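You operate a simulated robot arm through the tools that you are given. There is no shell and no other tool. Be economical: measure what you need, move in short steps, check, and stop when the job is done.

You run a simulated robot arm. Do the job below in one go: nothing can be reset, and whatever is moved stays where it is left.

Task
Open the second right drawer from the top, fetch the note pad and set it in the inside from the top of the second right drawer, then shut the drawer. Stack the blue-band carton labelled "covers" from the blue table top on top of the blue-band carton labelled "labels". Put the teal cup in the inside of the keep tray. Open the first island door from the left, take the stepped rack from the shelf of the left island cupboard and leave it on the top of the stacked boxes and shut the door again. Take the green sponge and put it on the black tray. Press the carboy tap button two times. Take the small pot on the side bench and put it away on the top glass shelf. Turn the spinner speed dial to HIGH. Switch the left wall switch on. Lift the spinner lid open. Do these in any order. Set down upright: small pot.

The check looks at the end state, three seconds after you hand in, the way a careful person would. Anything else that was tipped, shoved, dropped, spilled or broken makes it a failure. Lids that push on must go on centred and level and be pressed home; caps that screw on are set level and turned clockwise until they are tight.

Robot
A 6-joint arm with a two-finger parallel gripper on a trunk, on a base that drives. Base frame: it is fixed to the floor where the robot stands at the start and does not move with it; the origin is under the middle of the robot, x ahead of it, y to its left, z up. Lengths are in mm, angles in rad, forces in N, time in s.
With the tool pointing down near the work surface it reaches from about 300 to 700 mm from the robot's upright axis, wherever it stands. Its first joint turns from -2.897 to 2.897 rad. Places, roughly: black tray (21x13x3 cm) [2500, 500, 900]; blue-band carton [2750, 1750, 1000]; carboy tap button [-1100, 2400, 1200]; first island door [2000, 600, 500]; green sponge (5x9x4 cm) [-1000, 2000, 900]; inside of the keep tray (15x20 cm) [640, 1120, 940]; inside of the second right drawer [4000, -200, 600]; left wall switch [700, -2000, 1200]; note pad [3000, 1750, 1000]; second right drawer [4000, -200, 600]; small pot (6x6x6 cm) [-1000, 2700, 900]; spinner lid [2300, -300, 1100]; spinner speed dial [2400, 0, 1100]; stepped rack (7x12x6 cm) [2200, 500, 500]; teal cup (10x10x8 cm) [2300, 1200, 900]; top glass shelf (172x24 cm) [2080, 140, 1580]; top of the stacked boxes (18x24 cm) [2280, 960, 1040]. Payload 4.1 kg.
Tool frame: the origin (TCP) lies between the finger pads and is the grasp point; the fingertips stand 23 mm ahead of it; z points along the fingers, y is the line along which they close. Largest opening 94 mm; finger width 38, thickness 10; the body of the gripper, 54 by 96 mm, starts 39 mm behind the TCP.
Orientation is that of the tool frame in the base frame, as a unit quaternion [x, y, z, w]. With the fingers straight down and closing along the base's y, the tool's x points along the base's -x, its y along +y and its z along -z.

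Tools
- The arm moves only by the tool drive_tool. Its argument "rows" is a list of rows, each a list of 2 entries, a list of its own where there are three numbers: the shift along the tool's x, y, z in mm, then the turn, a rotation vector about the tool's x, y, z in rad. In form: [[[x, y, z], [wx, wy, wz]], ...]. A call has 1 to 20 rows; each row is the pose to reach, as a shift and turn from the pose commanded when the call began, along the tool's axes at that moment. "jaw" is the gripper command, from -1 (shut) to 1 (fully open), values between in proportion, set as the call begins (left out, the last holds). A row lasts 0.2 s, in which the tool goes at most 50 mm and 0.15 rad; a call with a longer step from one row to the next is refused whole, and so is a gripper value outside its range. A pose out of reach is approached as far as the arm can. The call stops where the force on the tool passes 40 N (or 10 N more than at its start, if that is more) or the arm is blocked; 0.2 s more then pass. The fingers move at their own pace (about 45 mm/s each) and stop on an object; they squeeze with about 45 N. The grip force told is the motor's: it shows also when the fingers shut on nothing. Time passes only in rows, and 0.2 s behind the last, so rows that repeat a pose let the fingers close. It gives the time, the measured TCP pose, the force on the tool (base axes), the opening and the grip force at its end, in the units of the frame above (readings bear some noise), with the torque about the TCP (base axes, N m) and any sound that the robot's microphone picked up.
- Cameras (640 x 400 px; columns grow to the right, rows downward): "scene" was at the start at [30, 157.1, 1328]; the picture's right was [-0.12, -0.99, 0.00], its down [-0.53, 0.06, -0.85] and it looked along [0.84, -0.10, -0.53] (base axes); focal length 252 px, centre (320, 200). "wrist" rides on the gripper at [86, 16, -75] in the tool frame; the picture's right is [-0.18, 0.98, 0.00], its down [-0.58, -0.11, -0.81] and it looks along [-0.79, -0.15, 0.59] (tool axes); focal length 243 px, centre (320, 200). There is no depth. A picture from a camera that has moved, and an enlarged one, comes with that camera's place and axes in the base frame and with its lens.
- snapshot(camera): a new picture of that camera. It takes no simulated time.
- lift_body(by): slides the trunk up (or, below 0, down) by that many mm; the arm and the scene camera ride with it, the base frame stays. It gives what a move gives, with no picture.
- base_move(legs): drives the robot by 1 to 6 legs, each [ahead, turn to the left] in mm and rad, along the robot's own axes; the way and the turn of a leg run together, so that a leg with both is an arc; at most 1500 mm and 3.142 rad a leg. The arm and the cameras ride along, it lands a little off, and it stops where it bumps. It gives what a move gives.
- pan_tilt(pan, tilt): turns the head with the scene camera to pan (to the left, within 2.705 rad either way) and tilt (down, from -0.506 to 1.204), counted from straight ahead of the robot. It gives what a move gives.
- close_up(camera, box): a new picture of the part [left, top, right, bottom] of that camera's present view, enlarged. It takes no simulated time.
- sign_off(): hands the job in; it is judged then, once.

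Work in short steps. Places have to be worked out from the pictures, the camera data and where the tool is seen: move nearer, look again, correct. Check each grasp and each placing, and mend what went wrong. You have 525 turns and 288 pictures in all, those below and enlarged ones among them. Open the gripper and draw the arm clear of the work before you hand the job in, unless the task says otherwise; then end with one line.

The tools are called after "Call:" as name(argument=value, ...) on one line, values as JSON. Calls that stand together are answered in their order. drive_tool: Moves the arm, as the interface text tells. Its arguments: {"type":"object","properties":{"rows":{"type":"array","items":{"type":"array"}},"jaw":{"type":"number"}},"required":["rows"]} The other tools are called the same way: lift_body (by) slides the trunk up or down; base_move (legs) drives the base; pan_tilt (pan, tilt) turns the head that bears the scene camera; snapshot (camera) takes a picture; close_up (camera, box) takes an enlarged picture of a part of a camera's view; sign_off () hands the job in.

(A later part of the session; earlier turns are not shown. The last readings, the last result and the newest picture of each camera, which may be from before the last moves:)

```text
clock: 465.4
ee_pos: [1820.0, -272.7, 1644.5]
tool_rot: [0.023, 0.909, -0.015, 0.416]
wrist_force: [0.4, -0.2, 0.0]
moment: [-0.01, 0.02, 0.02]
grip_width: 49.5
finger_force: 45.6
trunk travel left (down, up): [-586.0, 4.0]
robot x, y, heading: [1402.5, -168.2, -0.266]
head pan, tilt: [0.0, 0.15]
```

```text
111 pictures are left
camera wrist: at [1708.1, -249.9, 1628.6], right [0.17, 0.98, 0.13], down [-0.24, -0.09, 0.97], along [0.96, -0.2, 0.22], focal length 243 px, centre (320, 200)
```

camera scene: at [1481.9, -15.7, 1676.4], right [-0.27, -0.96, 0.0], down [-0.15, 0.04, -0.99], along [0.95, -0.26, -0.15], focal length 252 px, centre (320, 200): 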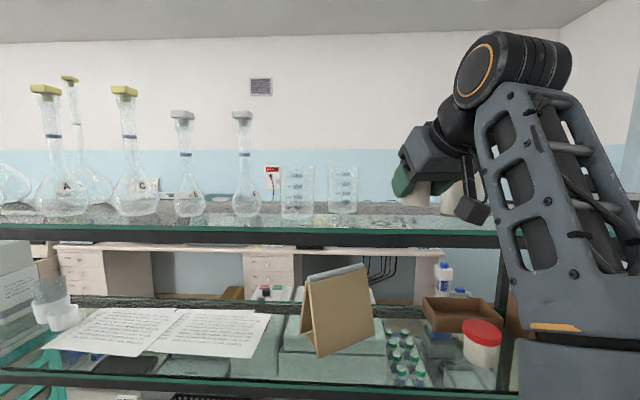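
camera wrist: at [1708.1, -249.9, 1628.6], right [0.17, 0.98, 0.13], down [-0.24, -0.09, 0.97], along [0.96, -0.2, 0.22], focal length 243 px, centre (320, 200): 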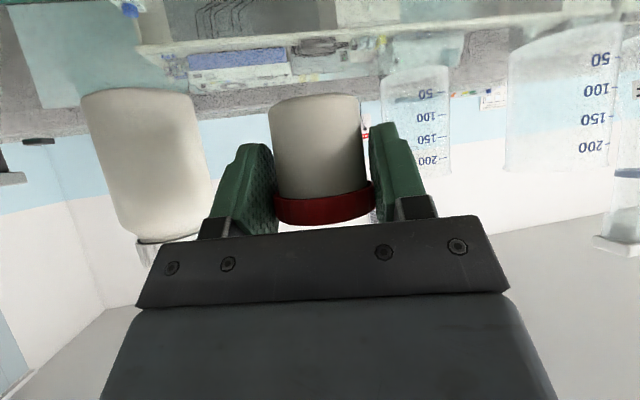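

Drive 45 mm closer, then extend the arm 40 mm over the shelf.

Call:
base_move(legs=[[50, 0]])

Call:
drive_tool(rows=[[[-9, 0, 12], [0, 0, 0]], [[-18, 0, 24], [0, 0, 0]], [[-25, 0, 34], [0, 0, 0]]])

Call:
snapshot(camera="wrist")

Call:
close_up(camera="scene", box=[320, 140, 520, 265])

```text
clock: 466.3
ee_pos: [1867.9, -285.2, 1645.1]
tool_rot: [0.023, 0.909, -0.016, 0.416]
wrist_force: [0.4, -0.3, -0.6]
moment: [0.02, -0.01, 0.02]
grip_width: 49.5
finger_force: 45.1
trunk travel left (down, up): [-586.0, 4.0]
robot x, y, heading: [1449.5, -182.8, -0.273]
head pan, tilt: [0.0, 0.15]
```

```text
clock: 467.1
ee_pos: [1904.0, -285.0, 1631.4]
tool_rot: [0.022, 0.909, -0.014, 0.416]
wrist_force: [-1.1, 0.5, -0.6]
moment: [0.02, 0.04, -0.01]
grip_width: 49.6
finger_force: 44.6
out of reach, approached as far as the arm can: row 1, 2, 3
trunk travel left (down, up): [-586.0, 4.0]
robot x, y, heading: [1450.2, -177.7, -0.27]
head pan, tilt: [0.0, 0.15]
```

```text
110 pictures are left
camera wrist: at [1791.5, -261.8, 1613.2], right [0.17, 0.98, 0.13], down [-0.24, -0.09, 0.97], along [0.96, -0.2, 0.22], focal length 243 px, centre (320, 200)
```

wrist: 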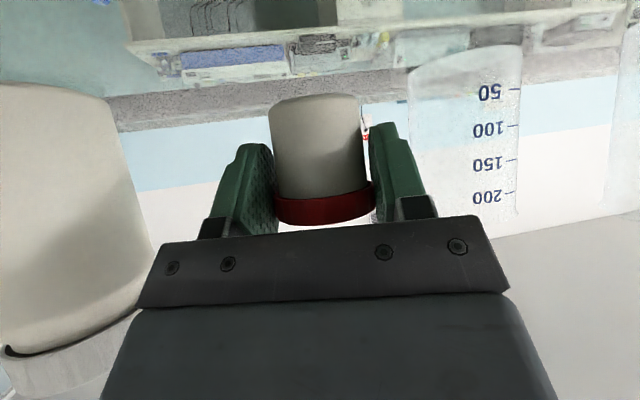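

```text
3.20 times, centred on (420, 202) of scene
camera zoom: at [1526.6, -27.8, 1676.5], right [-0.26, -0.96, 0.0], down [-0.14, 0.04, -0.99], along [0.95, -0.26, -0.15], focal length 805 px, centre (0, 192)
```

zoom: 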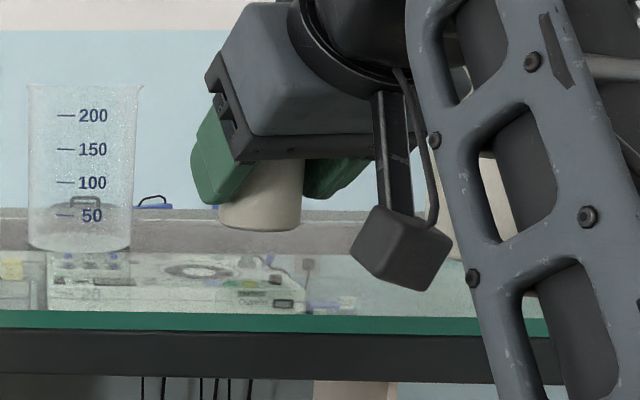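

Jar is 25 mm above the shelf, clear of neighbours. Lower slowly until contact.

Call:
drive_tool(rows=[[[6, 0, 5], [0, 0, 0]], [[11, 0, 10], [0, 0, 0]], [[15, 0, 13], [0, 0, 0]], [[18, 0, 16], [0, 0, 0]], [[21, 0, 18], [0, 0, 0]], [[24, 0, 21], [0, 0, 0]], [[27, 0, 23], [0, 0, 0]], [[30, 0, 26], [0, 0, 0]]])

Call:
close_up(camera="scene", box=[320, 140, 520, 265])

```text
clock: 468.5
ee_pos: [1899.5, -286.0, 1605.6]
tool_rot: [0.022, 0.904, -0.017, 0.426]
wrist_force: [-0.5, 0.2, 10.6]
moment: [0.0, -0.13, -0.03]
grip_width: 49.5
finger_force: 45.2
trunk travel left (down, up): [-586.0, 4.0]
robot x, y, heading: [1450.5, -178.6, -0.265]
head pan, tilt: [0.0, 0.15]
stopped in row 6: the force on the tool passed its limit at 46 N (the readings are from after the stop); the commanded pose is now the measured one
```

```text
3.20 times, centred on (420, 202) of scene
camera zoom: at [1526.1, -27.9, 1675.9], right [-0.26, -0.96, 0.0], down [-0.14, 0.04, -0.99], along [0.95, -0.26, -0.15], focal length 805 px, centre (0, 192)
```

zoom: 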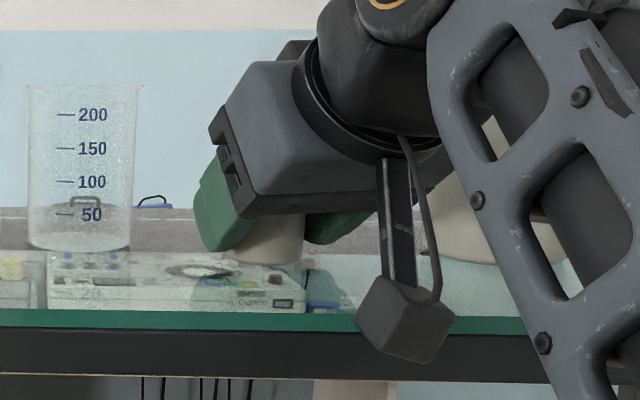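

Contact made. Release with a limited opening and retreat along the finger axis.

Call:
drive_tool(rows=[[[0, 0, 0], [0, 0, 0]], [[0, 0, 0], [0, 0, 0]], [[0, 0, 0], [0, 0, 0]]], jaw=0.5)

Call:
drive_tool(rows=[[[5, 0, -15], [0, 0, 0]], [[15, 0, -35], [0, 0, 0]], [[30, 0, -60], [0, 0, 0]], [[45, 0, -85], [0, 0, 0]]])

Call:
close_up(camera="scene", box=[320, 140, 520, 265])

Call:
snapshot(camera="wrist")

```text
clock: 469.3
ee_pos: [1898.5, -289.4, 1604.5]
tool_rot: [0.023, 0.905, -0.016, 0.425]
wrist_force: [-2.3, -15.2, 19.2]
moment: [0.23, -0.07, -0.15]
grip_width: 63.9
finger_force: 0.0
trunk travel left (down, up): [-586.0, 4.0]
robot x, y, heading: [1448.1, -184.6, -0.27]
head pan, tilt: [0.0, 0.15]
```

```text
clock: 470.3
ee_pos: [1804.8, -277.9, 1624.6]
tool_rot: [0.023, 0.905, -0.017, 0.424]
wrist_force: [0.1, -0.1, 0.7]
moment: [-0.01, -0.01, 0.0]
grip_width: 70.4
finger_force: 0.0
trunk travel left (down, up): [-586.0, 4.0]
robot x, y, heading: [1449.5, -177.2, -0.268]
head pan, tilt: [0.0, 0.15]
```

```text
3.20 times, centred on (420, 202) of scene
camera zoom: at [1526.5, -28.1, 1676.5], right [-0.26, -0.96, 0.0], down [-0.14, 0.04, -0.99], along [0.95, -0.26, -0.15], focal length 805 px, centre (0, 192)
```

zoom: 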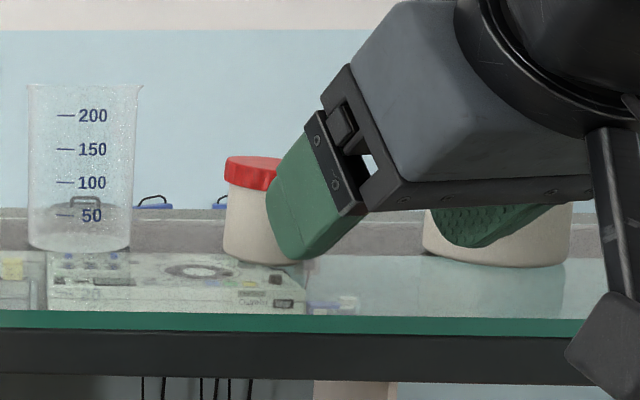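

```text
106 pictures are left
camera wrist: at [1693.1, -256.1, 1604.9], right [0.17, 0.98, 0.13], down [-0.25, -0.09, 0.96], along [0.95, -0.2, 0.23], focal length 243 px, centre (320, 200)
```

wrist: 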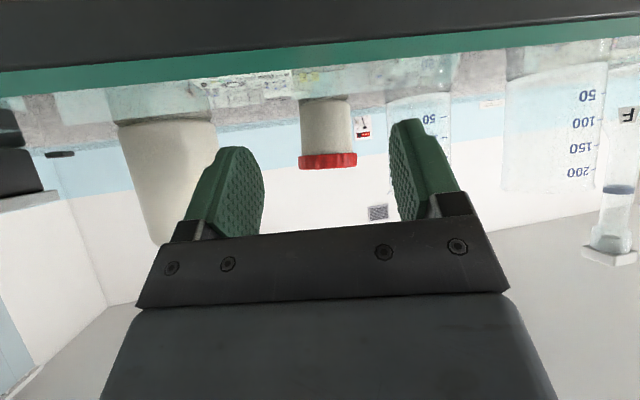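

The jar stands upright on the top shelf. Back straight out, then lower the trunk.

Call:
base_move(legs=[[-380, 0]])

Call:
close_up(camera="scene", box=[220, 130, 460, 280])

Call:
lift_body(by=-400)

```text
clock: 472.7
ee_pos: [1423.7, -174.7, 1624.0]
tool_rot: [0.024, 0.905, -0.017, 0.424]
wrist_force: [0.0, -0.4, 0.0]
moment: [-0.03, -0.03, -0.01]
grip_width: 70.6
finger_force: 0.0
trunk travel left (down, up): [-586.0, 4.0]
robot x, y, heading: [1069.9, -74.4, -0.275]
head pan, tilt: [0.0, 0.15]
```

```text
2.67 times, centred on (340, 205) of scene
camera zoom: at [1146.4, 77.4, 1676.5], right [-0.27, -0.96, 0.0], down [-0.14, 0.04, -0.99], along [0.95, -0.27, -0.15], focal length 671 px, centre (267, 187)
```

zoom: 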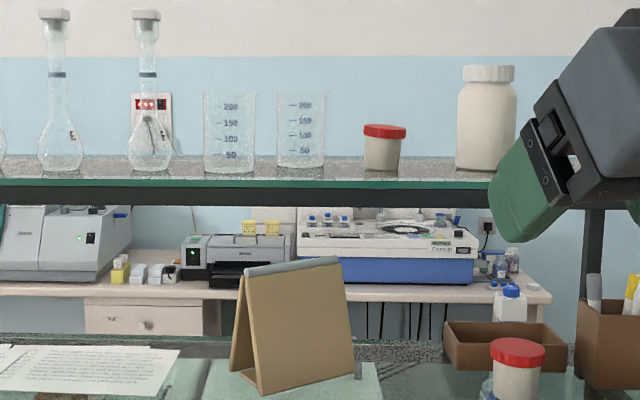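

```text
clock: 476.6
ee_pos: [1424.6, -175.5, 1224.0]
tool_rot: [0.024, 0.905, -0.017, 0.424]
wrist_force: [0.1, 0.3, -0.3]
moment: [-0.02, 0.02, -0.02]
grip_width: 70.3
finger_force: 0.1
trunk travel left (down, up): [-186.0, 404.0]
robot x, y, heading: [1068.4, -73.1, -0.274]
head pan, tilt: [0.0, 0.15]
```

The pot is fine. Fold the arm to a compact tool-down pose for driving.

Call:
drive_tool(rows=[[[0, 0, 0], [0, 0.14, 0]], [[0, 0, 0], [0, 0.28, 0]], [[0, 0, 0], [0, 0.42, 0]], [[0, 0, 0], [0, 0.56, 0]], [[0, 0, 0], [0, 0.7, 0]], [[0, 0, 0], [0, 0.84, 0]], [[0, 0, 0], [0, 0.875, 0]]])

Call:
drive_tool(rows=[[[-10, 0, 40], [0, 0, 0]], [[-20, 0, 80], [0, 0, 0]], [[-30, 0, 120], [0, 0, 0]], [[-40, 0, 160], [0, 0, 0]], [[-50, 0, 200], [0, 0, 0]], [[-60, 0, 240], [0, 0, 0]]])

Call:
base_move(legs=[[-400, 0], [0, 0.9], [0, 0.9], [0, 0.9], [0, 0.42]])

```text
clock: 478.2
ee_pos: [1415.6, -171.7, 1074.4]
tool_rot: [0.03, 0.999, -0.007, 0.009]
wrist_force: [0.2, -0.4, 0.4]
moment: [-0.01, 0.03, 0.01]
grip_width: 70.6
finger_force: 0.0
out of reach, approached as far as the arm can: row 3, 4, 5, 6, 7
trunk travel left (down, up): [-186.0, 404.0]
robot x, y, heading: [1069.0, -75.0, -0.276]
head pan, tilt: [0.0, 0.15]
```

```text
clock: 479.6
ee_pos: [1476.6, -177.7, 825.3]
tool_rot: [0.029, 1.0, -0.005, 0.0]
wrist_force: [-0.7, -0.8, -0.1]
moment: [0.02, 0.04, 0.0]
grip_width: 70.3
finger_force: 0.0
trunk travel left (down, up): [-186.0, 404.0]
robot x, y, heading: [1070.2, -78.7, -0.27]
head pan, tilt: [0.0, 0.15]
```

```text
clock: 490.2
ee_pos: [294.4, 149.2, 827.4]
tool_rot: [0.999, -0.05, 0.001, -0.006]
wrist_force: [0.5, 0.6, 0.5]
moment: [0.01, 0.04, 0.02]
grip_width: 70.6
finger_force: 0.1
trunk travel left (down, up): [-186.0, 404.0]
robot x, y, heading: [695.0, 30.7, 2.825]
head pan, tilt: [0.0, 0.15]
```

Drive back to the sink bench in front of the sponges.

Call:
base_move(legs=[[1000, 0], [430, 0], [0, -0.77], [0, -0.77], [1380, 0]])

Call:
lift_body(by=300)

Call:
base_move(legs=[[0, 0.785], [0, 0.785]])

Call:
pan_tilt(pan=0, tilt=0.55)

Call:
snapshot(camera="scene")

```text
clock: 507.9
ee_pos: [-283.8, 2192.0, 826.6]
tool_rot: [0.708, -0.706, 0.004, -0.003]
wrist_force: [0.7, -0.3, 0.3]
moment: [-0.02, 0.04, 0.02]
grip_width: 70.5
finger_force: 0.1
trunk travel left (down, up): [-186.0, 404.0]
robot x, y, heading: [-360.8, 1777.1, 1.36]
head pan, tilt: [0.0, 0.15]
```

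```text
clock: 510.9
ee_pos: [-284.4, 2191.6, 1126.3]
tool_rot: [0.709, -0.705, 0.004, -0.004]
wrist_force: [0.3, -0.7, -0.9]
moment: [0.01, 0.01, -0.01]
grip_width: 70.4
finger_force: 0.1
trunk travel left (down, up): [-486.0, 104.0]
robot x, y, heading: [-361.3, 1778.0, 1.365]
head pan, tilt: [0.0, 0.15]
```

```text
clock: 515.4
ee_pos: [-772.2, 1860.1, 1126.3]
tool_rot: [1.0, -0.004, 0.001, -0.005]
wrist_force: [-0.4, -0.6, -0.4]
moment: [-0.01, 0.01, 0.02]
grip_width: 70.4
finger_force: 0.0
trunk travel left (down, up): [-486.0, 104.0]
robot x, y, heading: [-359.6, 1778.9, 2.926]
head pan, tilt: [0.0, 0.15]
```

```text
clock: 516.3
ee_pos: [-771.3, 1860.2, 1126.6]
tool_rot: [1.0, -0.003, 0.0, -0.006]
wrist_force: [-0.4, -0.5, 0.0]
moment: [-0.01, -0.03, 0.03]
grip_width: 70.5
finger_force: 0.1
trunk travel left (down, up): [-486.0, 104.0]
robot x, y, heading: [-362.4, 1779.6, 2.923]
head pan, tilt: [0.0, 0.55]
```

```text
104 pictures are left
camera scene: at [-424.9, 1624.2, 1539.6], right [0.22, 0.98, 0.0], down [0.51, -0.11, -0.85], along [-0.83, 0.19, -0.52], focal length 252 px, centre (320, 200)
```

scene: 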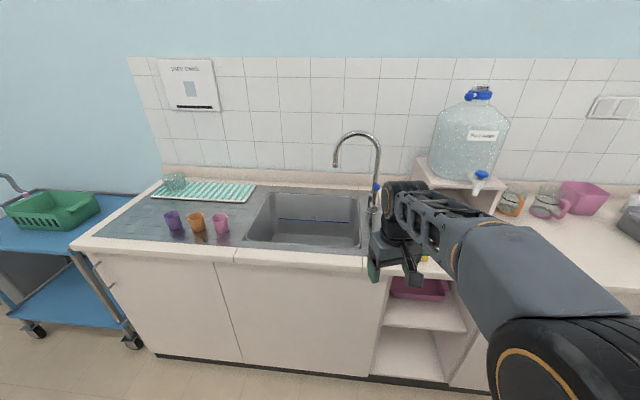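

Drive 180 mm forward and shift the arm over towards the sponges for a wrist view.

Call:
base_move(legs=[[180, 0]])

Call:
drive_tool(rows=[[[0, -40, 0], [0, 0, 0]], [[0, -80, 20], [0, 0, 0]], [[0, -100, 50], [0, 0, 0]]], jaw=0.35)

Call:
snapshot(camera="wrist")

```text
clock: 517.8
ee_pos: [-947.2, 1900.5, 1127.1]
tool_rot: [1.0, -0.005, 0.001, -0.005]
wrist_force: [-0.4, 0.3, -0.6]
moment: [0.0, -0.02, -0.05]
grip_width: 70.4
finger_force: 0.0
trunk travel left (down, up): [-486.0, 104.0]
robot x, y, heading: [-535.3, 1817.9, 2.916]
head pan, tilt: [0.0, 0.55]
```

```text
clock: 518.6
ee_pos: [-947.3, 2002.4, 1075.3]
tool_rot: [1.0, -0.005, -0.001, -0.005]
wrist_force: [0.0, 0.3, 1.0]
moment: [0.0, 0.0, -0.03]
grip_width: 63.6
finger_force: 0.0
trunk travel left (down, up): [-486.0, 104.0]
robot x, y, heading: [-533.7, 1819.8, 2.914]
head pan, tilt: [0.0, 0.55]
```

```text
103 pictures are left
camera wrist: at [-861.5, 1985.5, 1151.0], right [-0.19, -0.98, -0.01], down [-0.58, 0.11, 0.81], along [-0.79, 0.16, -0.59], focal length 243 px, centre (320, 200)
```

wrist: 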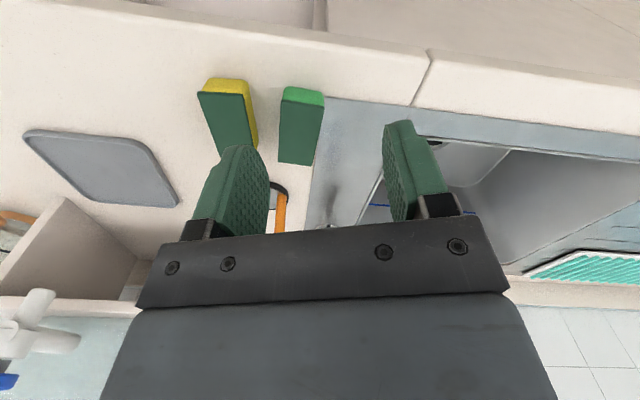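

Green sponge centre ≈(-1024,2041), long axis along the bench depth. Rotate the tool to match, move above it and descend partway.

Call:
drive_tool(rows=[[[-26, -13, 0], [0, 0, 0.1]], [[-52, -26, 0], [0, 0, 0.2]], [[-77, -38, 10], [0, 0, 0.28]], [[-77, -38, 50], [0, 0, 0.28]], [[-77, -38, 85], [0, 0, 0.28]]])

Call:
snapshot(camera="wrist")

Call:
close_up(camera="scene", box=[300, 180, 500, 305])

```text
clock: 519.8
ee_pos: [-1024.2, 2044.3, 993.1]
tool_rot: [0.989, -0.145, -0.001, -0.005]
wrist_force: [-0.1, -0.7, -0.3]
moment: [-0.02, -0.04, -0.02]
grip_width: 63.8
finger_force: 0.0
trunk travel left (down, up): [-486.0, 104.0]
robot x, y, heading: [-538.2, 1821.3, 2.92]
head pan, tilt: [0.0, 0.55]
```

```text
102 pictures are left
camera wrist: at [-946.6, 2003.6, 1067.5], right [-0.46, -0.89, -0.01], down [-0.53, 0.26, 0.81], along [-0.72, 0.38, -0.59], focal length 243 px, centre (320, 200)
```

wrist: 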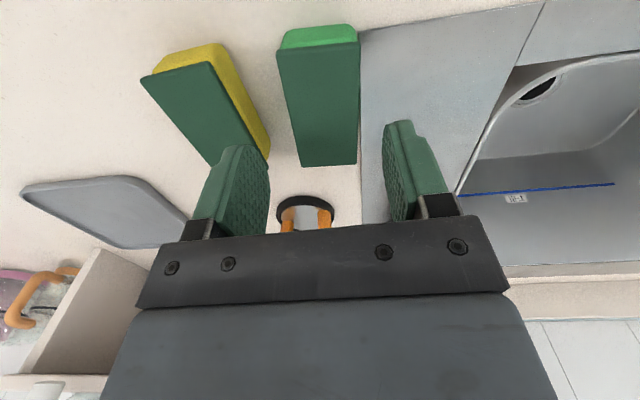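

```text
3.20 times, centred on (400, 242) of scene
camera zoom: at [-601.3, 1664.4, 1539.5], right [0.22, 0.97, 0.0], down [0.51, -0.12, -0.85], along [-0.83, 0.19, -0.52], focal length 805 px, centre (64, 64)
```

zoom: 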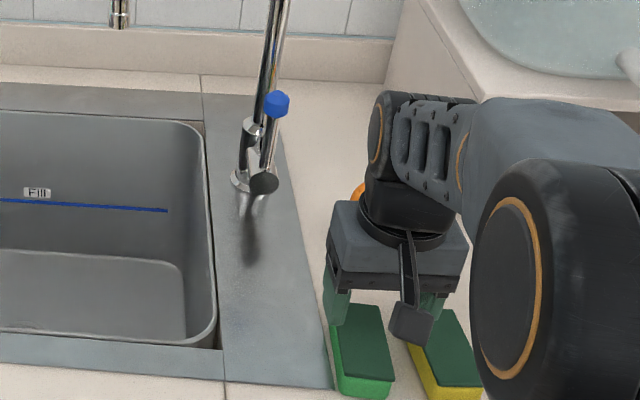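

Reduce the opening to 58 mm to clear the yellow sponge, then descend to grasp depth.

Call:
drive_tool(rows=[[[0, 1, 0], [0, 0, 0]], [[0, 1, 15], [0, 0, 0]], [[0, 1, 30], [0, 0, 0]], [[0, 1, 45], [0, 0, 0]], [[0, 1, 56], [0, 0, 0]], [[0, 1, 64], [0, 0, 0]]], jaw=0.234)

Call:
snapshot(camera="wrist")

```text
clock: 521.2
ee_pos: [-1023.5, 2041.7, 929.7]
tool_rot: [0.989, -0.145, -0.001, -0.005]
wrist_force: [-0.1, 0.1, 0.1]
moment: [0.0, 0.01, 0.01]
grip_width: 58.1
finger_force: 0.1
trunk travel left (down, up): [-486.0, 104.0]
robot x, y, heading: [-534.5, 1820.1, 2.917]
head pan, tilt: [0.0, 0.55]
```

```text
100 pictures are left
camera wrist: at [-946.0, 2000.5, 1004.0], right [-0.46, -0.89, -0.01], down [-0.53, 0.26, 0.81], along [-0.72, 0.37, -0.59], focal length 243 px, centre (320, 200)
```

wrist: 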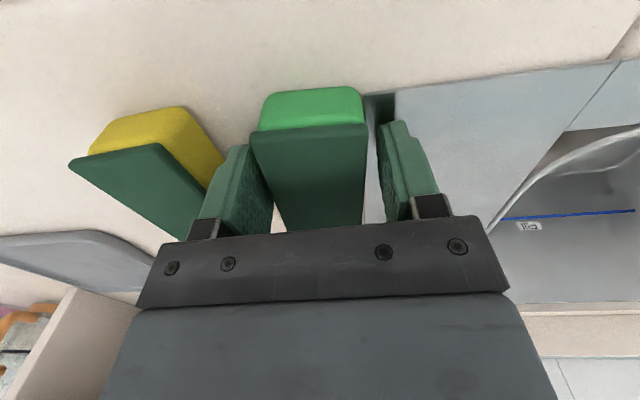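

The sponge sits between the fingers. Close and lift.

Call:
drive_tool(rows=[[[0, 0, 0], [0, 0, 0]], [[0, 0, 0], [0, 0, 0]], [[0, 0, 0], [0, 0, 0]], [[0, 0, 0], [0, 0, 0]]], jaw=-1)

Call:
drive_tool(rows=[[[0, 0, -15], [0, 0, 0]], [[0, 0, -50], [0, 0, 0]], [[0, 0, -95], [0, 0, 0]], [[0, 0, -140], [0, 0, 0]]])

Call:
snapshot(camera="wrist")

```text
clock: 522.2
ee_pos: [-1023.0, 2041.0, 929.6]
tool_rot: [0.989, -0.145, -0.001, -0.006]
wrist_force: [1.9, 1.6, 0.0]
moment: [0.05, -0.07, -0.06]
grip_width: 42.7
finger_force: 45.2
trunk travel left (down, up): [-486.0, 104.0]
robot x, y, heading: [-540.9, 1821.4, 2.92]
head pan, tilt: [0.0, 0.55]
```

```text
clock: 523.2
ee_pos: [-1023.1, 2039.6, 1070.0]
tool_rot: [0.989, -0.145, 0.0, -0.005]
wrist_force: [0.8, 0.4, -0.8]
moment: [-0.03, 0.02, 0.01]
grip_width: 42.6
finger_force: 45.1
trunk travel left (down, up): [-486.0, 104.0]
robot x, y, heading: [-536.1, 1821.3, 2.915]
head pan, tilt: [0.0, 0.55]
```

```text
99 pictures are left
camera wrist: at [-945.8, 1999.4, 1144.7], right [-0.46, -0.89, -0.01], down [-0.53, 0.26, 0.81], along [-0.72, 0.37, -0.59], focal length 243 px, centre (320, 200)
```

wrist: 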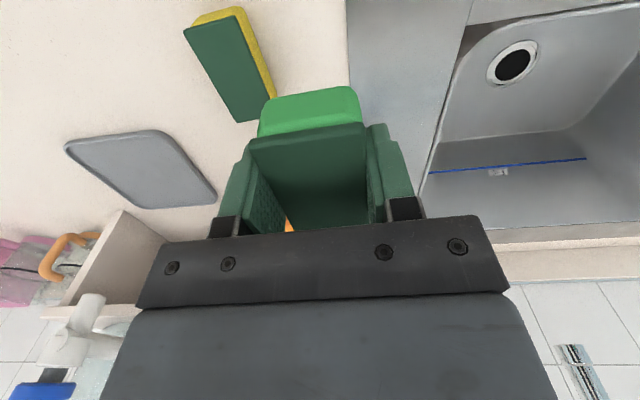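

Sponge held. Back away, lower the trunk, and drive the long way round the island's right end to the back aisle.

Call:
base_move(legs=[[-320, 0], [0, 0.76], [0, 0.75]])

Call:
lift_body(by=-250)

Call:
base_move(legs=[[1500, 0], [850, 0], [0, 0.785], [0, 0.785]])

```text
clock: 529.4
ee_pos: [-456.6, 1266.5, 1070.4]
tool_rot: [0.81, 0.587, -0.004, -0.003]
wrist_force: [-0.6, -0.3, 0.5]
moment: [0.01, -0.02, -0.01]
grip_width: 42.8
finger_force: 45.0
trunk travel left (down, up): [-486.0, 104.0]
robot x, y, heading: [-224.9, 1746.3, -1.824]
head pan, tilt: [0.0, 0.55]
```

```text
clock: 532.0
ee_pos: [-457.4, 1265.8, 819.4]
tool_rot: [0.81, 0.587, -0.004, -0.003]
wrist_force: [-0.3, -0.5, 0.3]
moment: [-0.01, -0.02, 0.0]
grip_width: 42.9
finger_force: 45.1
trunk travel left (down, up): [-236.0, 354.0]
robot x, y, heading: [-226.0, 1747.8, -1.825]
head pan, tilt: [0.0, 0.55]
```

```text
clock: 547.6
ee_pos: [-321.7, -763.0, 821.0]
tool_rot: [0.164, 0.986, -0.006, 0.002]
wrist_force: [-0.8, -0.5, 0.8]
moment: [-0.01, 0.0, 0.03]
grip_width: 42.6
finger_force: 45.2
trunk travel left (down, up): [-236.0, 354.0]
robot x, y, heading: [-800.9, -522.3, -0.266]
head pan, tilt: [0.0, 0.55]
```

Drive on parallel to the island end.

Call:
base_move(legs=[[0, -0.04], [1500, 0], [1500, 0]])

Call:
pan_tilt(pan=0.7, tilt=0.3)

Call:
snapshot(camera="scene")

```text
clock: 562.3
ee_pos: [2534.9, -1569.4, 818.8]
tool_rot: [0.166, 0.986, -0.006, 0.001]
wrist_force: [0.1, 0.5, -0.1]
moment: [-0.02, -0.01, -0.02]
grip_width: 42.8
finger_force: 45.3
trunk travel left (down, up): [-236.0, 354.0]
robot x, y, heading: [2057.5, -1328.9, -0.265]
head pan, tilt: [0.0, 0.55]
```

```text
clock: 563.4
ee_pos: [2536.6, -1568.0, 819.6]
tool_rot: [0.165, 0.986, -0.006, 0.001]
wrist_force: [0.2, -0.2, -0.8]
moment: [0.03, -0.01, 0.04]
grip_width: 42.6
finger_force: 45.2
trunk travel left (down, up): [-236.0, 354.0]
robot x, y, heading: [2056.4, -1329.3, -0.268]
head pan, tilt: [0.7, 0.3]
```

```text
98 pictures are left
camera scene: at [2130.0, -1110.7, 1312.4], right [0.42, -0.91, 0.0], down [-0.27, -0.12, -0.96], along [0.87, 0.4, -0.3], focal length 252 px, centre (320, 200)
```

scene: 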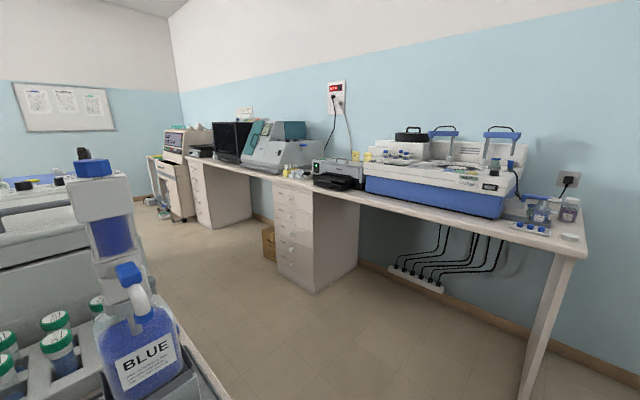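

Right drawer unit and the back bench are visible. Drive into the back aisle.

Call:
base_move(legs=[[560, 0], [0, 0.78], [0, 0.78], [1200, 0]])

Call:
pan_tilt(pan=0.9, tilt=0.4)

Call:
snapshot(camera="scene")

Call:
pan_tilt(pan=-1.0, tilt=0.5)

Call:
snapshot(camera="scene")

```text
clock: 576.4
ee_pos: [3232.5, 154.8, 820.6]
tool_rot: [-0.563, 0.827, -0.003, 0.004]
wrist_force: [0.0, -0.2, -0.2]
moment: [-0.02, 0.03, 0.0]
grip_width: 42.7
finger_force: 45.5
trunk travel left (down, up): [-236.0, 354.0]
robot x, y, heading: [2968.7, -314.6, 1.263]
head pan, tilt: [0.7, 0.3]
```

```text
clock: 577.2
ee_pos: [3232.2, 155.3, 820.3]
tool_rot: [-0.563, 0.827, -0.003, 0.005]
wrist_force: [-1.1, -0.6, -0.2]
moment: [-0.02, -0.03, 0.0]
grip_width: 42.4
finger_force: 44.9
trunk travel left (down, up): [-236.0, 354.0]
robot x, y, heading: [2972.0, -310.3, 1.263]
head pan, tilt: [0.901, 0.4]
```

```text
97 pictures are left
camera scene: at [2742.0, -238.7, 1303.2], right [0.83, 0.55, 0.0], down [0.22, -0.32, -0.92], along [-0.51, 0.77, -0.39], focal length 252 px, centre (320, 200)
```

scene: 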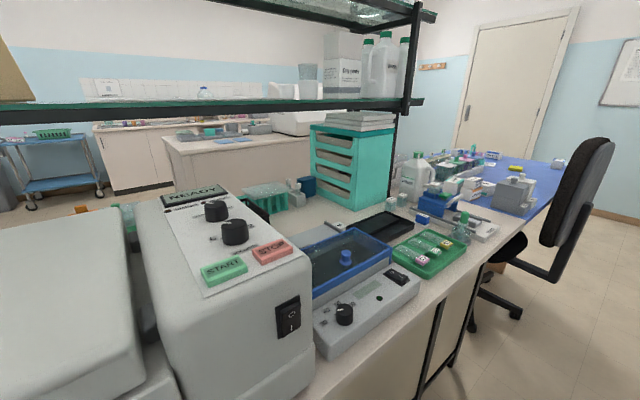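

```text
clock: 579.0
ee_pos: [3232.6, 154.9, 819.5]
tool_rot: [-0.562, 0.827, -0.002, 0.004]
wrist_force: [0.1, 0.2, -0.8]
moment: [0.03, 0.01, -0.02]
grip_width: 42.5
finger_force: 45.2
trunk travel left (down, up): [-236.0, 354.0]
robot x, y, heading: [2970.7, -308.7, 1.26]
head pan, tilt: [-1.0, 0.499]
```

```text
96 pictures are left
camera scene: at [2881.3, -292.6, 1294.1], right [0.26, -0.97, 0.0], down [-0.46, -0.12, -0.88], along [0.85, 0.22, -0.48], focal length 252 px, centre (320, 200)
```

scene: 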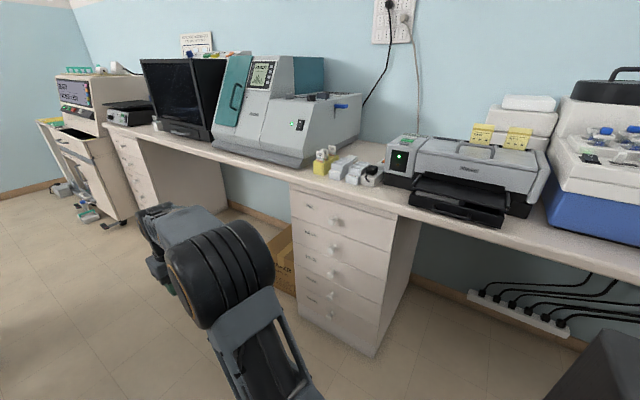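

Positions: black tray ≈(2521,504); the chair is near, so I'll stand at u≈980. Raise the arm, drive on and turn to face the island's back.

Call:
lift_body(by=300)

Call:
base_move(legs=[[400, 0.02], [0, 0.785], [0, 0.785]])

Call:
pan_tilt(pan=-0.3, tilt=0.6)

Call:
snapshot(camera="scene")

```text
clock: 582.0
ee_pos: [3232.4, 154.6, 1119.6]
tool_rot: [-0.562, 0.827, -0.003, 0.005]
wrist_force: [0.5, 1.1, -0.3]
moment: [0.0, 0.02, 0.01]
grip_width: 42.4
finger_force: 45.0
trunk travel left (down, up): [-536.0, 54.0]
robot x, y, heading: [2970.9, -313.6, 1.259]
head pan, tilt: [-1.0, 0.499]
```

```text
clock: 588.7
ee_pos: [2622.2, 334.2, 1118.5]
tool_rot: [0.983, -0.183, -0.001, -0.005]
wrist_force: [0.4, -1.0, -0.3]
moment: [-0.01, -0.02, -0.01]
grip_width: 42.6
finger_force: 45.1
trunk travel left (down, up): [-536.0, 54.0]
robot x, y, heading: [3090.0, 75.1, 2.843]
head pan, tilt: [-1.0, 0.499]
```

```text
clock: 589.8
ee_pos: [2622.4, 336.3, 1118.8]
tool_rot: [0.983, -0.183, 0.0, -0.006]
wrist_force: [-0.5, 0.0, -1.0]
moment: [0.02, 0.02, -0.04]
grip_width: 42.6
finger_force: 44.9
trunk travel left (down, up): [-536.0, 54.0]
robot x, y, heading: [3092.6, 77.5, 2.845]
head pan, tilt: [-0.3, 0.6]
```

```text
95 pictures are left
camera scene: at [3027.9, -47.8, 1585.0], right [0.57, 0.82, 0.0], down [0.47, -0.32, -0.83], along [-0.68, 0.47, -0.56], focal length 252 px, centre (320, 200)
```

scene: 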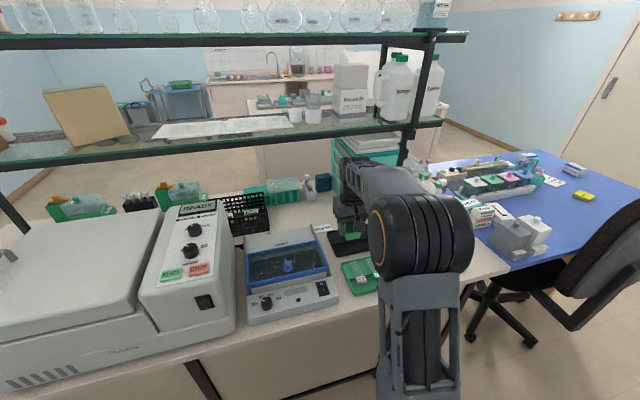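

Move the sponge over the black tray at this height and look down.

Call:
drive_tool(rows=[[[-40, -30, 0], [0, 0, -0.02]], [[-80, -60, 0], [0, 0, -0.04]], [[-120, -90, 0], [0, 0, -0.06]], [[-160, -120, 0], [0, 0, -0.08]]])

Call:
snapshot(camera="wrist")

```text
clock: 590.8
ee_pos: [2542.2, 481.5, 1115.7]
tool_rot: [0.99, -0.144, 0.0, -0.006]
wrist_force: [-0.4, -0.7, 1.0]
moment: [0.0, 0.04, -0.02]
grip_width: 42.5
finger_force: 44.9
out of reach, approached as far as the arm can: row 4
trunk travel left (down, up): [-536.0, 54.0]
robot x, y, heading: [3092.3, 79.1, 2.841]
head pan, tilt: [-0.3, 0.6]
```

```text
94 pictures are left
camera wrist: at [2619.2, 441.4, 1189.9], right [-0.46, -0.89, -0.01], down [-0.53, 0.26, 0.81], along [-0.72, 0.37, -0.59], focal length 243 px, centre (320, 200)
```

wrist: 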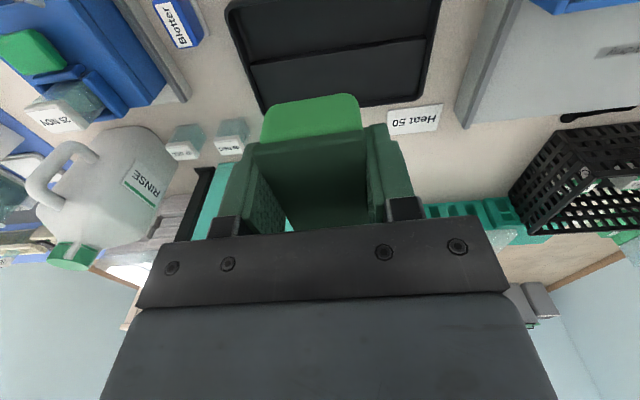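

The tray centre is ≈(2504,484). Drive 80 mm closer and correct, then lower partway.

Call:
base_move(legs=[[80, 0]])

Call:
drive_tool(rows=[[[20, 5, 0], [0, 0, 0]], [[42, 9, 20], [0, 0, 0]], [[42, 9, 60], [0, 0, 0]], [[42, 9, 100], [0, 0, 0]], [[42, 9, 130], [0, 0, 0]]])

Call:
snapshot(camera="wrist")

```text
clock: 591.8
ee_pos: [2462.7, 507.0, 1115.3]
tool_rot: [0.989, -0.145, -0.001, -0.005]
wrist_force: [0.2, -0.3, 0.7]
moment: [0.02, 0.0, -0.02]
grip_width: 42.6
finger_force: 44.9
trunk travel left (down, up): [-536.0, 54.0]
robot x, y, heading: [3013.1, 103.0, 2.838]
head pan, tilt: [-0.3, 0.6]
```

```text
clock: 593.0
ee_pos: [2499.1, 486.8, 987.0]
tool_rot: [0.989, -0.145, 0.0, -0.007]
wrist_force: [-0.6, -0.3, -0.9]
moment: [-0.01, 0.0, 0.01]
grip_width: 42.6
finger_force: 45.4
trunk travel left (down, up): [-536.0, 54.0]
robot x, y, heading: [3012.4, 100.9, 2.841]
head pan, tilt: [-0.3, 0.6]
```

```text
93 pictures are left
camera wrist: at [2577.2, 447.0, 1060.3], right [-0.46, -0.89, -0.01], down [-0.53, 0.26, 0.81], along [-0.72, 0.38, -0.59], focal length 243 px, centre (320, 200)
```

wrist: 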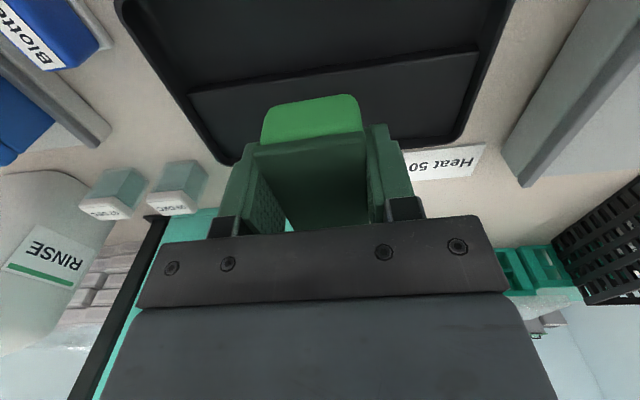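

Centred over the tray. Lower until contact.

Call:
drive_tool(rows=[[[0, 0, 20], [0, 0, 0]], [[0, 0, 35], [0, 0, 0]], [[0, 0, 45], [0, 0, 0]], [[0, 0, 51], [0, 0, 0]], [[0, 0, 56], [0, 0, 0]], [[0, 0, 61], [0, 0, 0]], [[0, 0, 66], [0, 0, 0]], [[0, 0, 71], [0, 0, 0]]])

Call:
drive_tool(rows=[[[0, 0, 0], [0, 0, 0]], [[0, 0, 0], [0, 0, 0]], [[0, 0, -15], [0, 0, 0]], [[0, 0, -60], [0, 0, 0]], [[0, 0, -105], [0, 0, 0]], [[0, 0, -150], [0, 0, 0]]], jaw=0.1)

Call:
snapshot(camera="wrist")

```text
clock: 594.8
ee_pos: [2498.8, 491.0, 925.5]
tool_rot: [0.989, -0.145, -0.009, -0.01]
wrist_force: [2.9, -2.8, 15.7]
moment: [-0.37, -0.08, -0.02]
grip_width: 42.6
finger_force: 45.2
trunk travel left (down, up): [-536.0, 54.0]
robot x, y, heading: [3013.9, 100.8, 2.841]
head pan, tilt: [-0.3, 0.6]
stopped in row 8: the force on the tool passed its limit at 45 N (the readings are from after the stop); the commanded pose is now the measured one
```

```text
clock: 596.2
ee_pos: [2498.6, 488.9, 1071.6]
tool_rot: [0.989, -0.146, -0.006, -0.008]
wrist_force: [-0.7, -1.1, 0.2]
moment: [0.02, 0.03, 0.02]
grip_width: 51.7
finger_force: 0.0
trunk travel left (down, up): [-536.0, 54.0]
robot x, y, heading: [3016.5, 100.0, 2.835]
head pan, tilt: [-0.3, 0.6]
```

```text
92 pictures are left
camera wrist: at [2577.5, 447.2, 1145.3], right [-0.46, -0.89, -0.01], down [-0.52, 0.26, 0.82], along [-0.72, 0.38, -0.58], focal length 243 px, centre (320, 200)
```

wrist: 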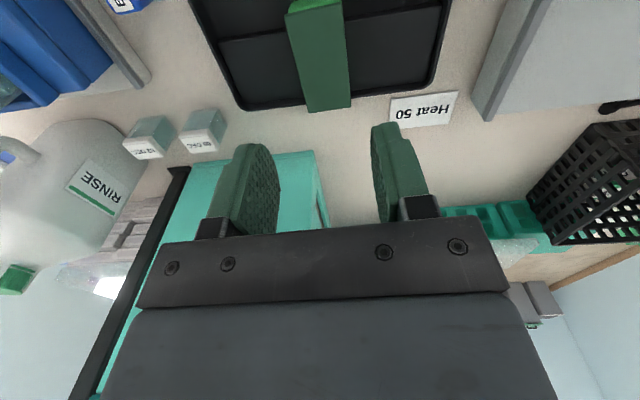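

Check how the sponge lies.

Call:
close_up(camera="scene", box=[260, 190, 460, 315])

```text
3.20 times, centred on (360, 252) of scene
camera zoom: at [2950.7, -23.9, 1584.9], right [0.57, 0.82, 0.0], down [0.47, -0.32, -0.83], along [-0.68, 0.47, -0.56], focal length 805 px, centre (192, 32)
```

zoom: 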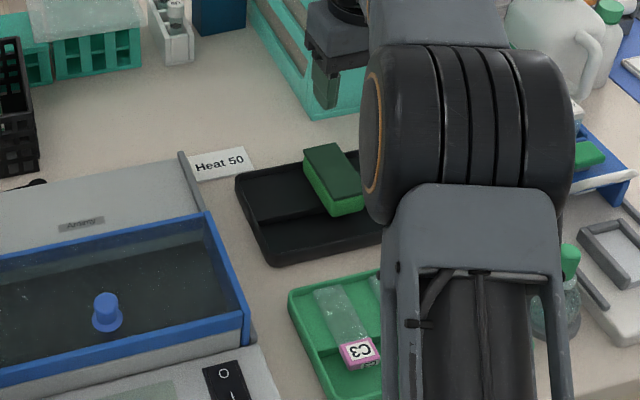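

The sponge lies in the tray. Now the spinner: zoom in on its panel and lid.

Call:
pan_tilt(pan=0.5, tilt=0.6)

Call:
snapshot(camera="scene")

Call:
close_up(camera="scene", box=[340, 170, 500, 270])

```text
clock: 597.3
ee_pos: [2500.0, 487.2, 1070.0]
tool_rot: [0.989, -0.145, -0.006, -0.008]
wrist_force: [0.1, 0.6, -0.4]
moment: [0.04, 0.0, 0.0]
grip_width: 51.9
finger_force: 0.1
trunk travel left (down, up): [-536.0, 54.0]
robot x, y, heading: [3014.2, 100.6, 2.834]
head pan, tilt: [0.499, 0.6]
```

```text
90 pictures are left
camera scene: at [2936.6, -91.0, 1585.0], right [-0.19, 0.98, 0.0], down [0.55, 0.11, -0.83], along [-0.81, -0.16, -0.56], focal length 252 px, centre (320, 200)
```

scene: 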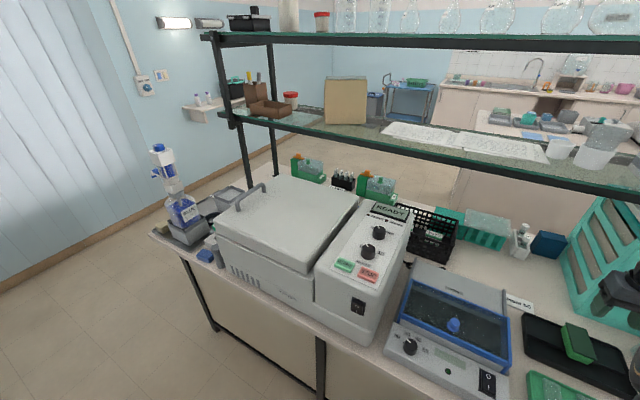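

```text
4.00 times, centred on (420, 220) of scene
camera zoom: at [2936.6, -91.0, 1585.0], right [-0.19, 0.98, 0.0], down [0.55, 0.11, -0.83], along [-0.81, -0.16, -0.56], focal length 1006 px, centre (-80, 120)
```

zoom: 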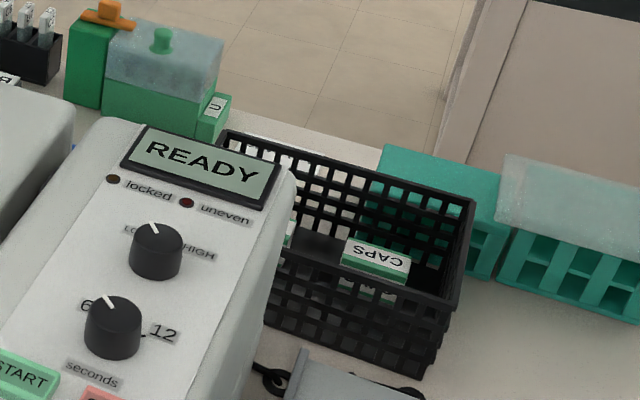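

The upper knob is the speed dial (LOW–HIGH), pointer at LOW. Retract the arm and raise it, then shift the base along the aisle towards the spinner.

Call:
drive_tool(rows=[[[30, 20, -20], [0, 0, 0]], [[65, 50, -40], [0, 0, 0]], [[100, 80, -60], [0, 0, 0]], [[135, 110, -70], [0, 0, 0]], [[170, 135, -70], [0, 0, 0]], [[200, 160, -70], [0, 0, 0]]], jaw=0.1)

Call:
base_move(legs=[[-100, 0], [0, 0.785], [0, 0.785], [430, 0], [0, -0.785], [0, -0.785]])

Call:
pan_tilt(pan=0, tilt=0.7)

Call:
snapshot(camera="scene")

```text
refused: row 2 steps farther than a row can; nothing moved
```

```text
clock: 600.2
ee_pos: [2469.1, 69.6, 1072.9]
tool_rot: [0.984, 0.178, -0.008, -0.011]
wrist_force: [-0.1, 0.7, 0.2]
moment: [-0.01, 0.03, 0.03]
grip_width: 51.7
finger_force: 0.0
trunk travel left (down, up): [-536.0, 54.0]
robot x, y, heading: [3109.4, 70.0, -2.785]
head pan, tilt: [0.499, 0.6]
stopped in leg 2: the force on the tool passed its limit at 61 N (the readings are from after the stop); the commanded pose is now the measured one
```

```text
clock: 601.1
ee_pos: [2468.7, 70.0, 1072.3]
tool_rot: [0.984, 0.178, -0.007, -0.011]
wrist_force: [1.1, 1.2, 0.2]
moment: [-0.11, 0.0, 0.01]
grip_width: 51.4
finger_force: 0.0
trunk travel left (down, up): [-536.0, 54.0]
robot x, y, heading: [3110.9, 72.2, -2.786]
head pan, tilt: [0.0, 0.7]
```

```text
88 pictures are left
camera scene: at [3149.0, -92.4, 1576.4], right [-0.35, 0.94, 0.0], down [0.6, 0.22, -0.77], along [-0.72, -0.27, -0.64], focal length 252 px, centre (320, 200)
```

scene: 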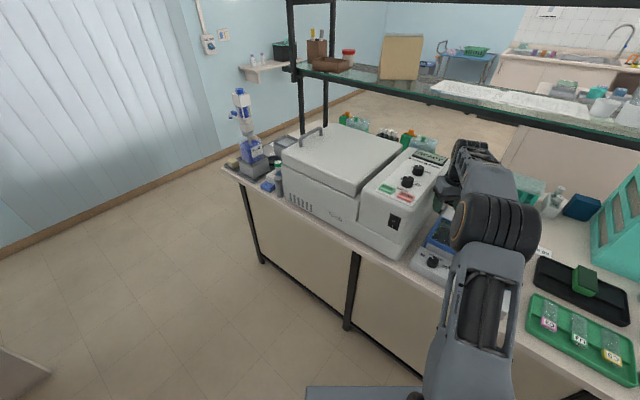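

I batched again and the hand bumped the spinner's side. Raise the hand first, then inspect.

Call:
drive_tool(rows=[[[0, -10, -20], [0, 0, 0]], [[0, -20, -60], [0, 0, 0]], [[20, -20, -100], [0, 0, 0]], [[60, -20, -110], [0, 0, 0]], [[100, -20, -110], [0, 0, 0]], [[140, -20, -110], [0, 0, 0]], [[180, -20, -110], [0, 0, 0]]])

Call:
close_up(camera="scene", box=[270, 100, 510, 250])

```text
clock: 602.7
ee_pos: [2634.0, 149.3, 1179.5]
tool_rot: [0.984, 0.177, -0.008, -0.012]
wrist_force: [0.4, 0.2, 0.0]
moment: [-0.03, -0.02, -0.02]
grip_width: 51.7
finger_force: 0.1
trunk travel left (down, up): [-536.0, 54.0]
robot x, y, heading: [3116.3, 72.2, -2.784]
head pan, tilt: [0.0, 0.7]
```

```text
2.67 times, centred on (390, 175) of scene
camera zoom: at [3149.6, -92.6, 1576.3], right [-0.35, 0.94, 0.0], down [0.6, 0.22, -0.77], along [-0.72, -0.27, -0.64], focal length 671 px, centre (133, 267)
```

zoom: 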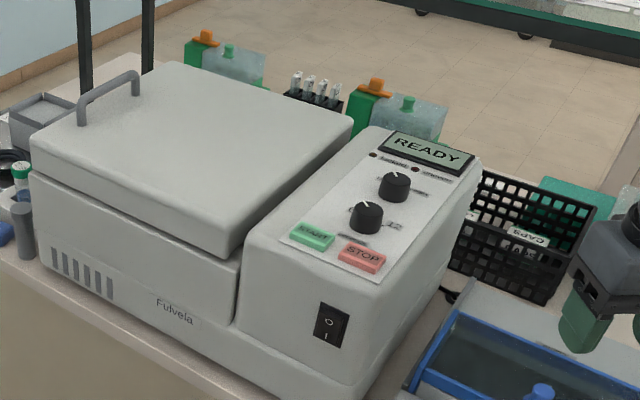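

The spinner looks unmoved. The hand is now high and retracted; continue the shift along the aisle.

Call:
base_move(legs=[[0, 0.92], [450, 0], [0, -0.785], [0, -0.785]])

Call:
snapshot(camera="scene")

```text
clock: 611.9
ee_pos: [2649.3, 1.8, 1179.1]
tool_rot: [0.987, -0.16, -0.002, -0.013]
wrist_force: [0.0, 0.2, -0.1]
moment: [0.0, 0.02, 0.0]
grip_width: 51.8
finger_force: 0.1
trunk travel left (down, up): [-536.0, 54.0]
robot x, y, heading: [2968.4, -363.3, 2.818]
head pan, tilt: [0.0, 0.7]
```

```text
86 pictures are left
camera scene: at [2897.6, -510.3, 1576.4], right [0.32, 0.95, 0.0], down [0.61, -0.21, -0.76], along [-0.72, 0.24, -0.64], focal length 252 px, centre (320, 200)
```

scene: 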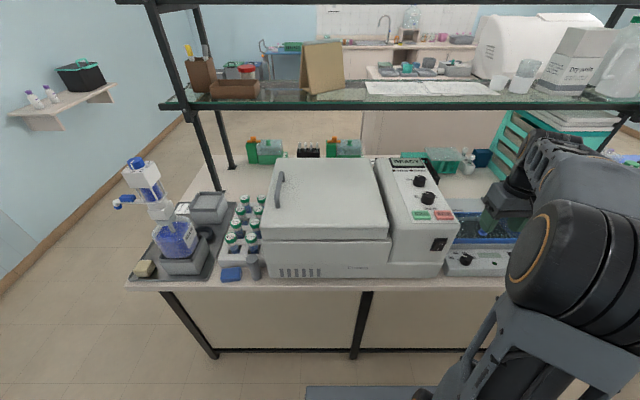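

Drive 120 mm closer, then bring the hand above the speed dial, pre-rotated −1 rad.

Call:
lift_body(by=45)

Call:
base_move(legs=[[120, 0]])

Call:
drive_tool(rows=[[[-13, 16, 0], [0, 0, -0.14]], [[-26, 32, 0], [0, 0, -0.28]], [[-39, 48, 0], [0, 0, -0.42]], [[-52, 64, 0], [0, 0, -0.56]], [[-65, 80, 0], [0, 0, -0.7]], [[-78, 95, 0], [0, 0, -0.84]], [[-90, 110, 0], [0, 0, -0.98]]])

Call:
snapshot(camera="wrist")

```text
clock: 612.8
ee_pos: [2648.8, 1.4, 1225.4]
tool_rot: [0.987, -0.161, -0.003, -0.013]
wrist_force: [0.6, -0.4, 0.3]
moment: [0.01, -0.03, 0.0]
grip_width: 51.5
finger_force: 0.0
trunk travel left (down, up): [-581.0, 9.0]
robot x, y, heading: [2977.7, -360.7, 2.813]
head pan, tilt: [0.0, 0.7]
```

```text
clock: 614.0
ee_pos: [2531.7, 40.7, 1224.0]
tool_rot: [0.987, -0.161, -0.004, -0.013]
wrist_force: [0.5, 0.9, 0.1]
moment: [0.02, 0.0, 0.02]
grip_width: 51.8
finger_force: 0.1
trunk travel left (down, up): [-581.0, 9.0]
robot x, y, heading: [2860.3, -323.5, 2.823]
head pan, tilt: [0.0, 0.7]
```

```text
clock: 615.6
ee_pos: [2414.3, -35.3, 1220.8]
tool_rot: [0.946, 0.324, 0.003, -0.013]
wrist_force: [-0.3, -0.3, -0.1]
moment: [0.03, 0.03, 0.02]
grip_width: 51.7
finger_force: 0.1
trunk travel left (down, up): [-581.0, 9.0]
robot x, y, heading: [2860.8, -325.8, 2.819]
head pan, tilt: [0.0, 0.7]
```

```text
85 pictures are left
camera wrist: at [2491.3, 2.6, 1297.4], right [0.46, -0.89, -0.02], down [-0.52, -0.29, 0.8], along [-0.72, -0.35, -0.6], focal length 243 px, centre (320, 200)
```

wrist: 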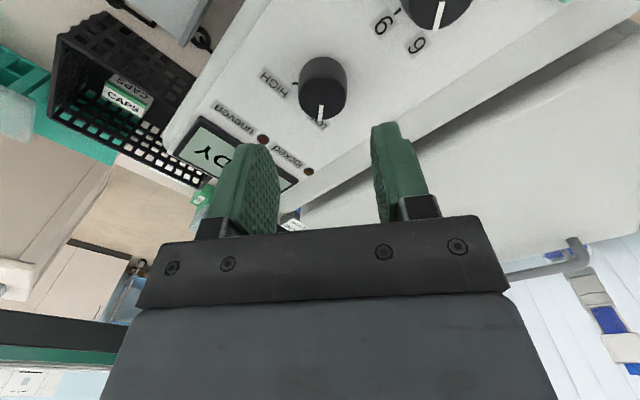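

Knob is right below (2408,-37). Descend around it with guarded steps.

Call:
drive_tool(rows=[[[-5, -3, 20], [0, 0, 0]], [[-5, -3, 45], [0, 0, 0]], [[-5, -3, 60], [0, 0, 0]], [[-5, -3, 68], [0, 0, 0]], [[-5, -3, 74], [0, 0, 0]], [[-5, -3, 79], [0, 0, 0]]])

Call:
snapshot(camera="wrist")

```text
clock: 617.0
ee_pos: [2408.0, -35.3, 1148.8]
tool_rot: [0.946, 0.323, 0.0, -0.017]
wrist_force: [-1.3, -2.8, 35.2]
moment: [-1.39, -0.24, -0.02]
grip_width: 51.6
finger_force: 0.3
trunk travel left (down, up): [-581.0, 9.0]
robot x, y, heading: [2859.6, -323.8, 2.822]
head pan, tilt: [0.0, 0.7]
```

```text
84 pictures are left
camera wrist: at [2486.0, 3.1, 1224.2], right [0.46, -0.89, -0.03], down [-0.52, -0.29, 0.8], along [-0.72, -0.35, -0.59], focal length 243 px, centre (320, 200)
```

wrist: 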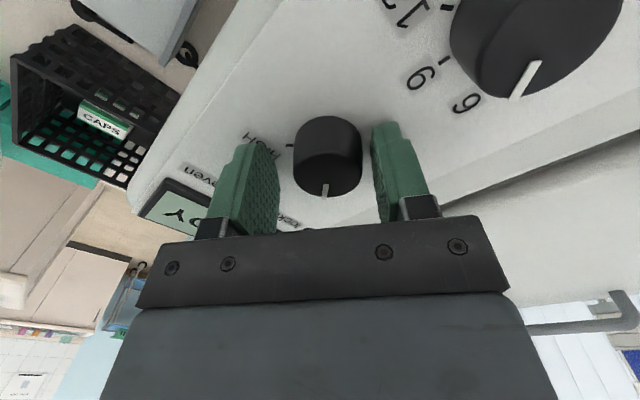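

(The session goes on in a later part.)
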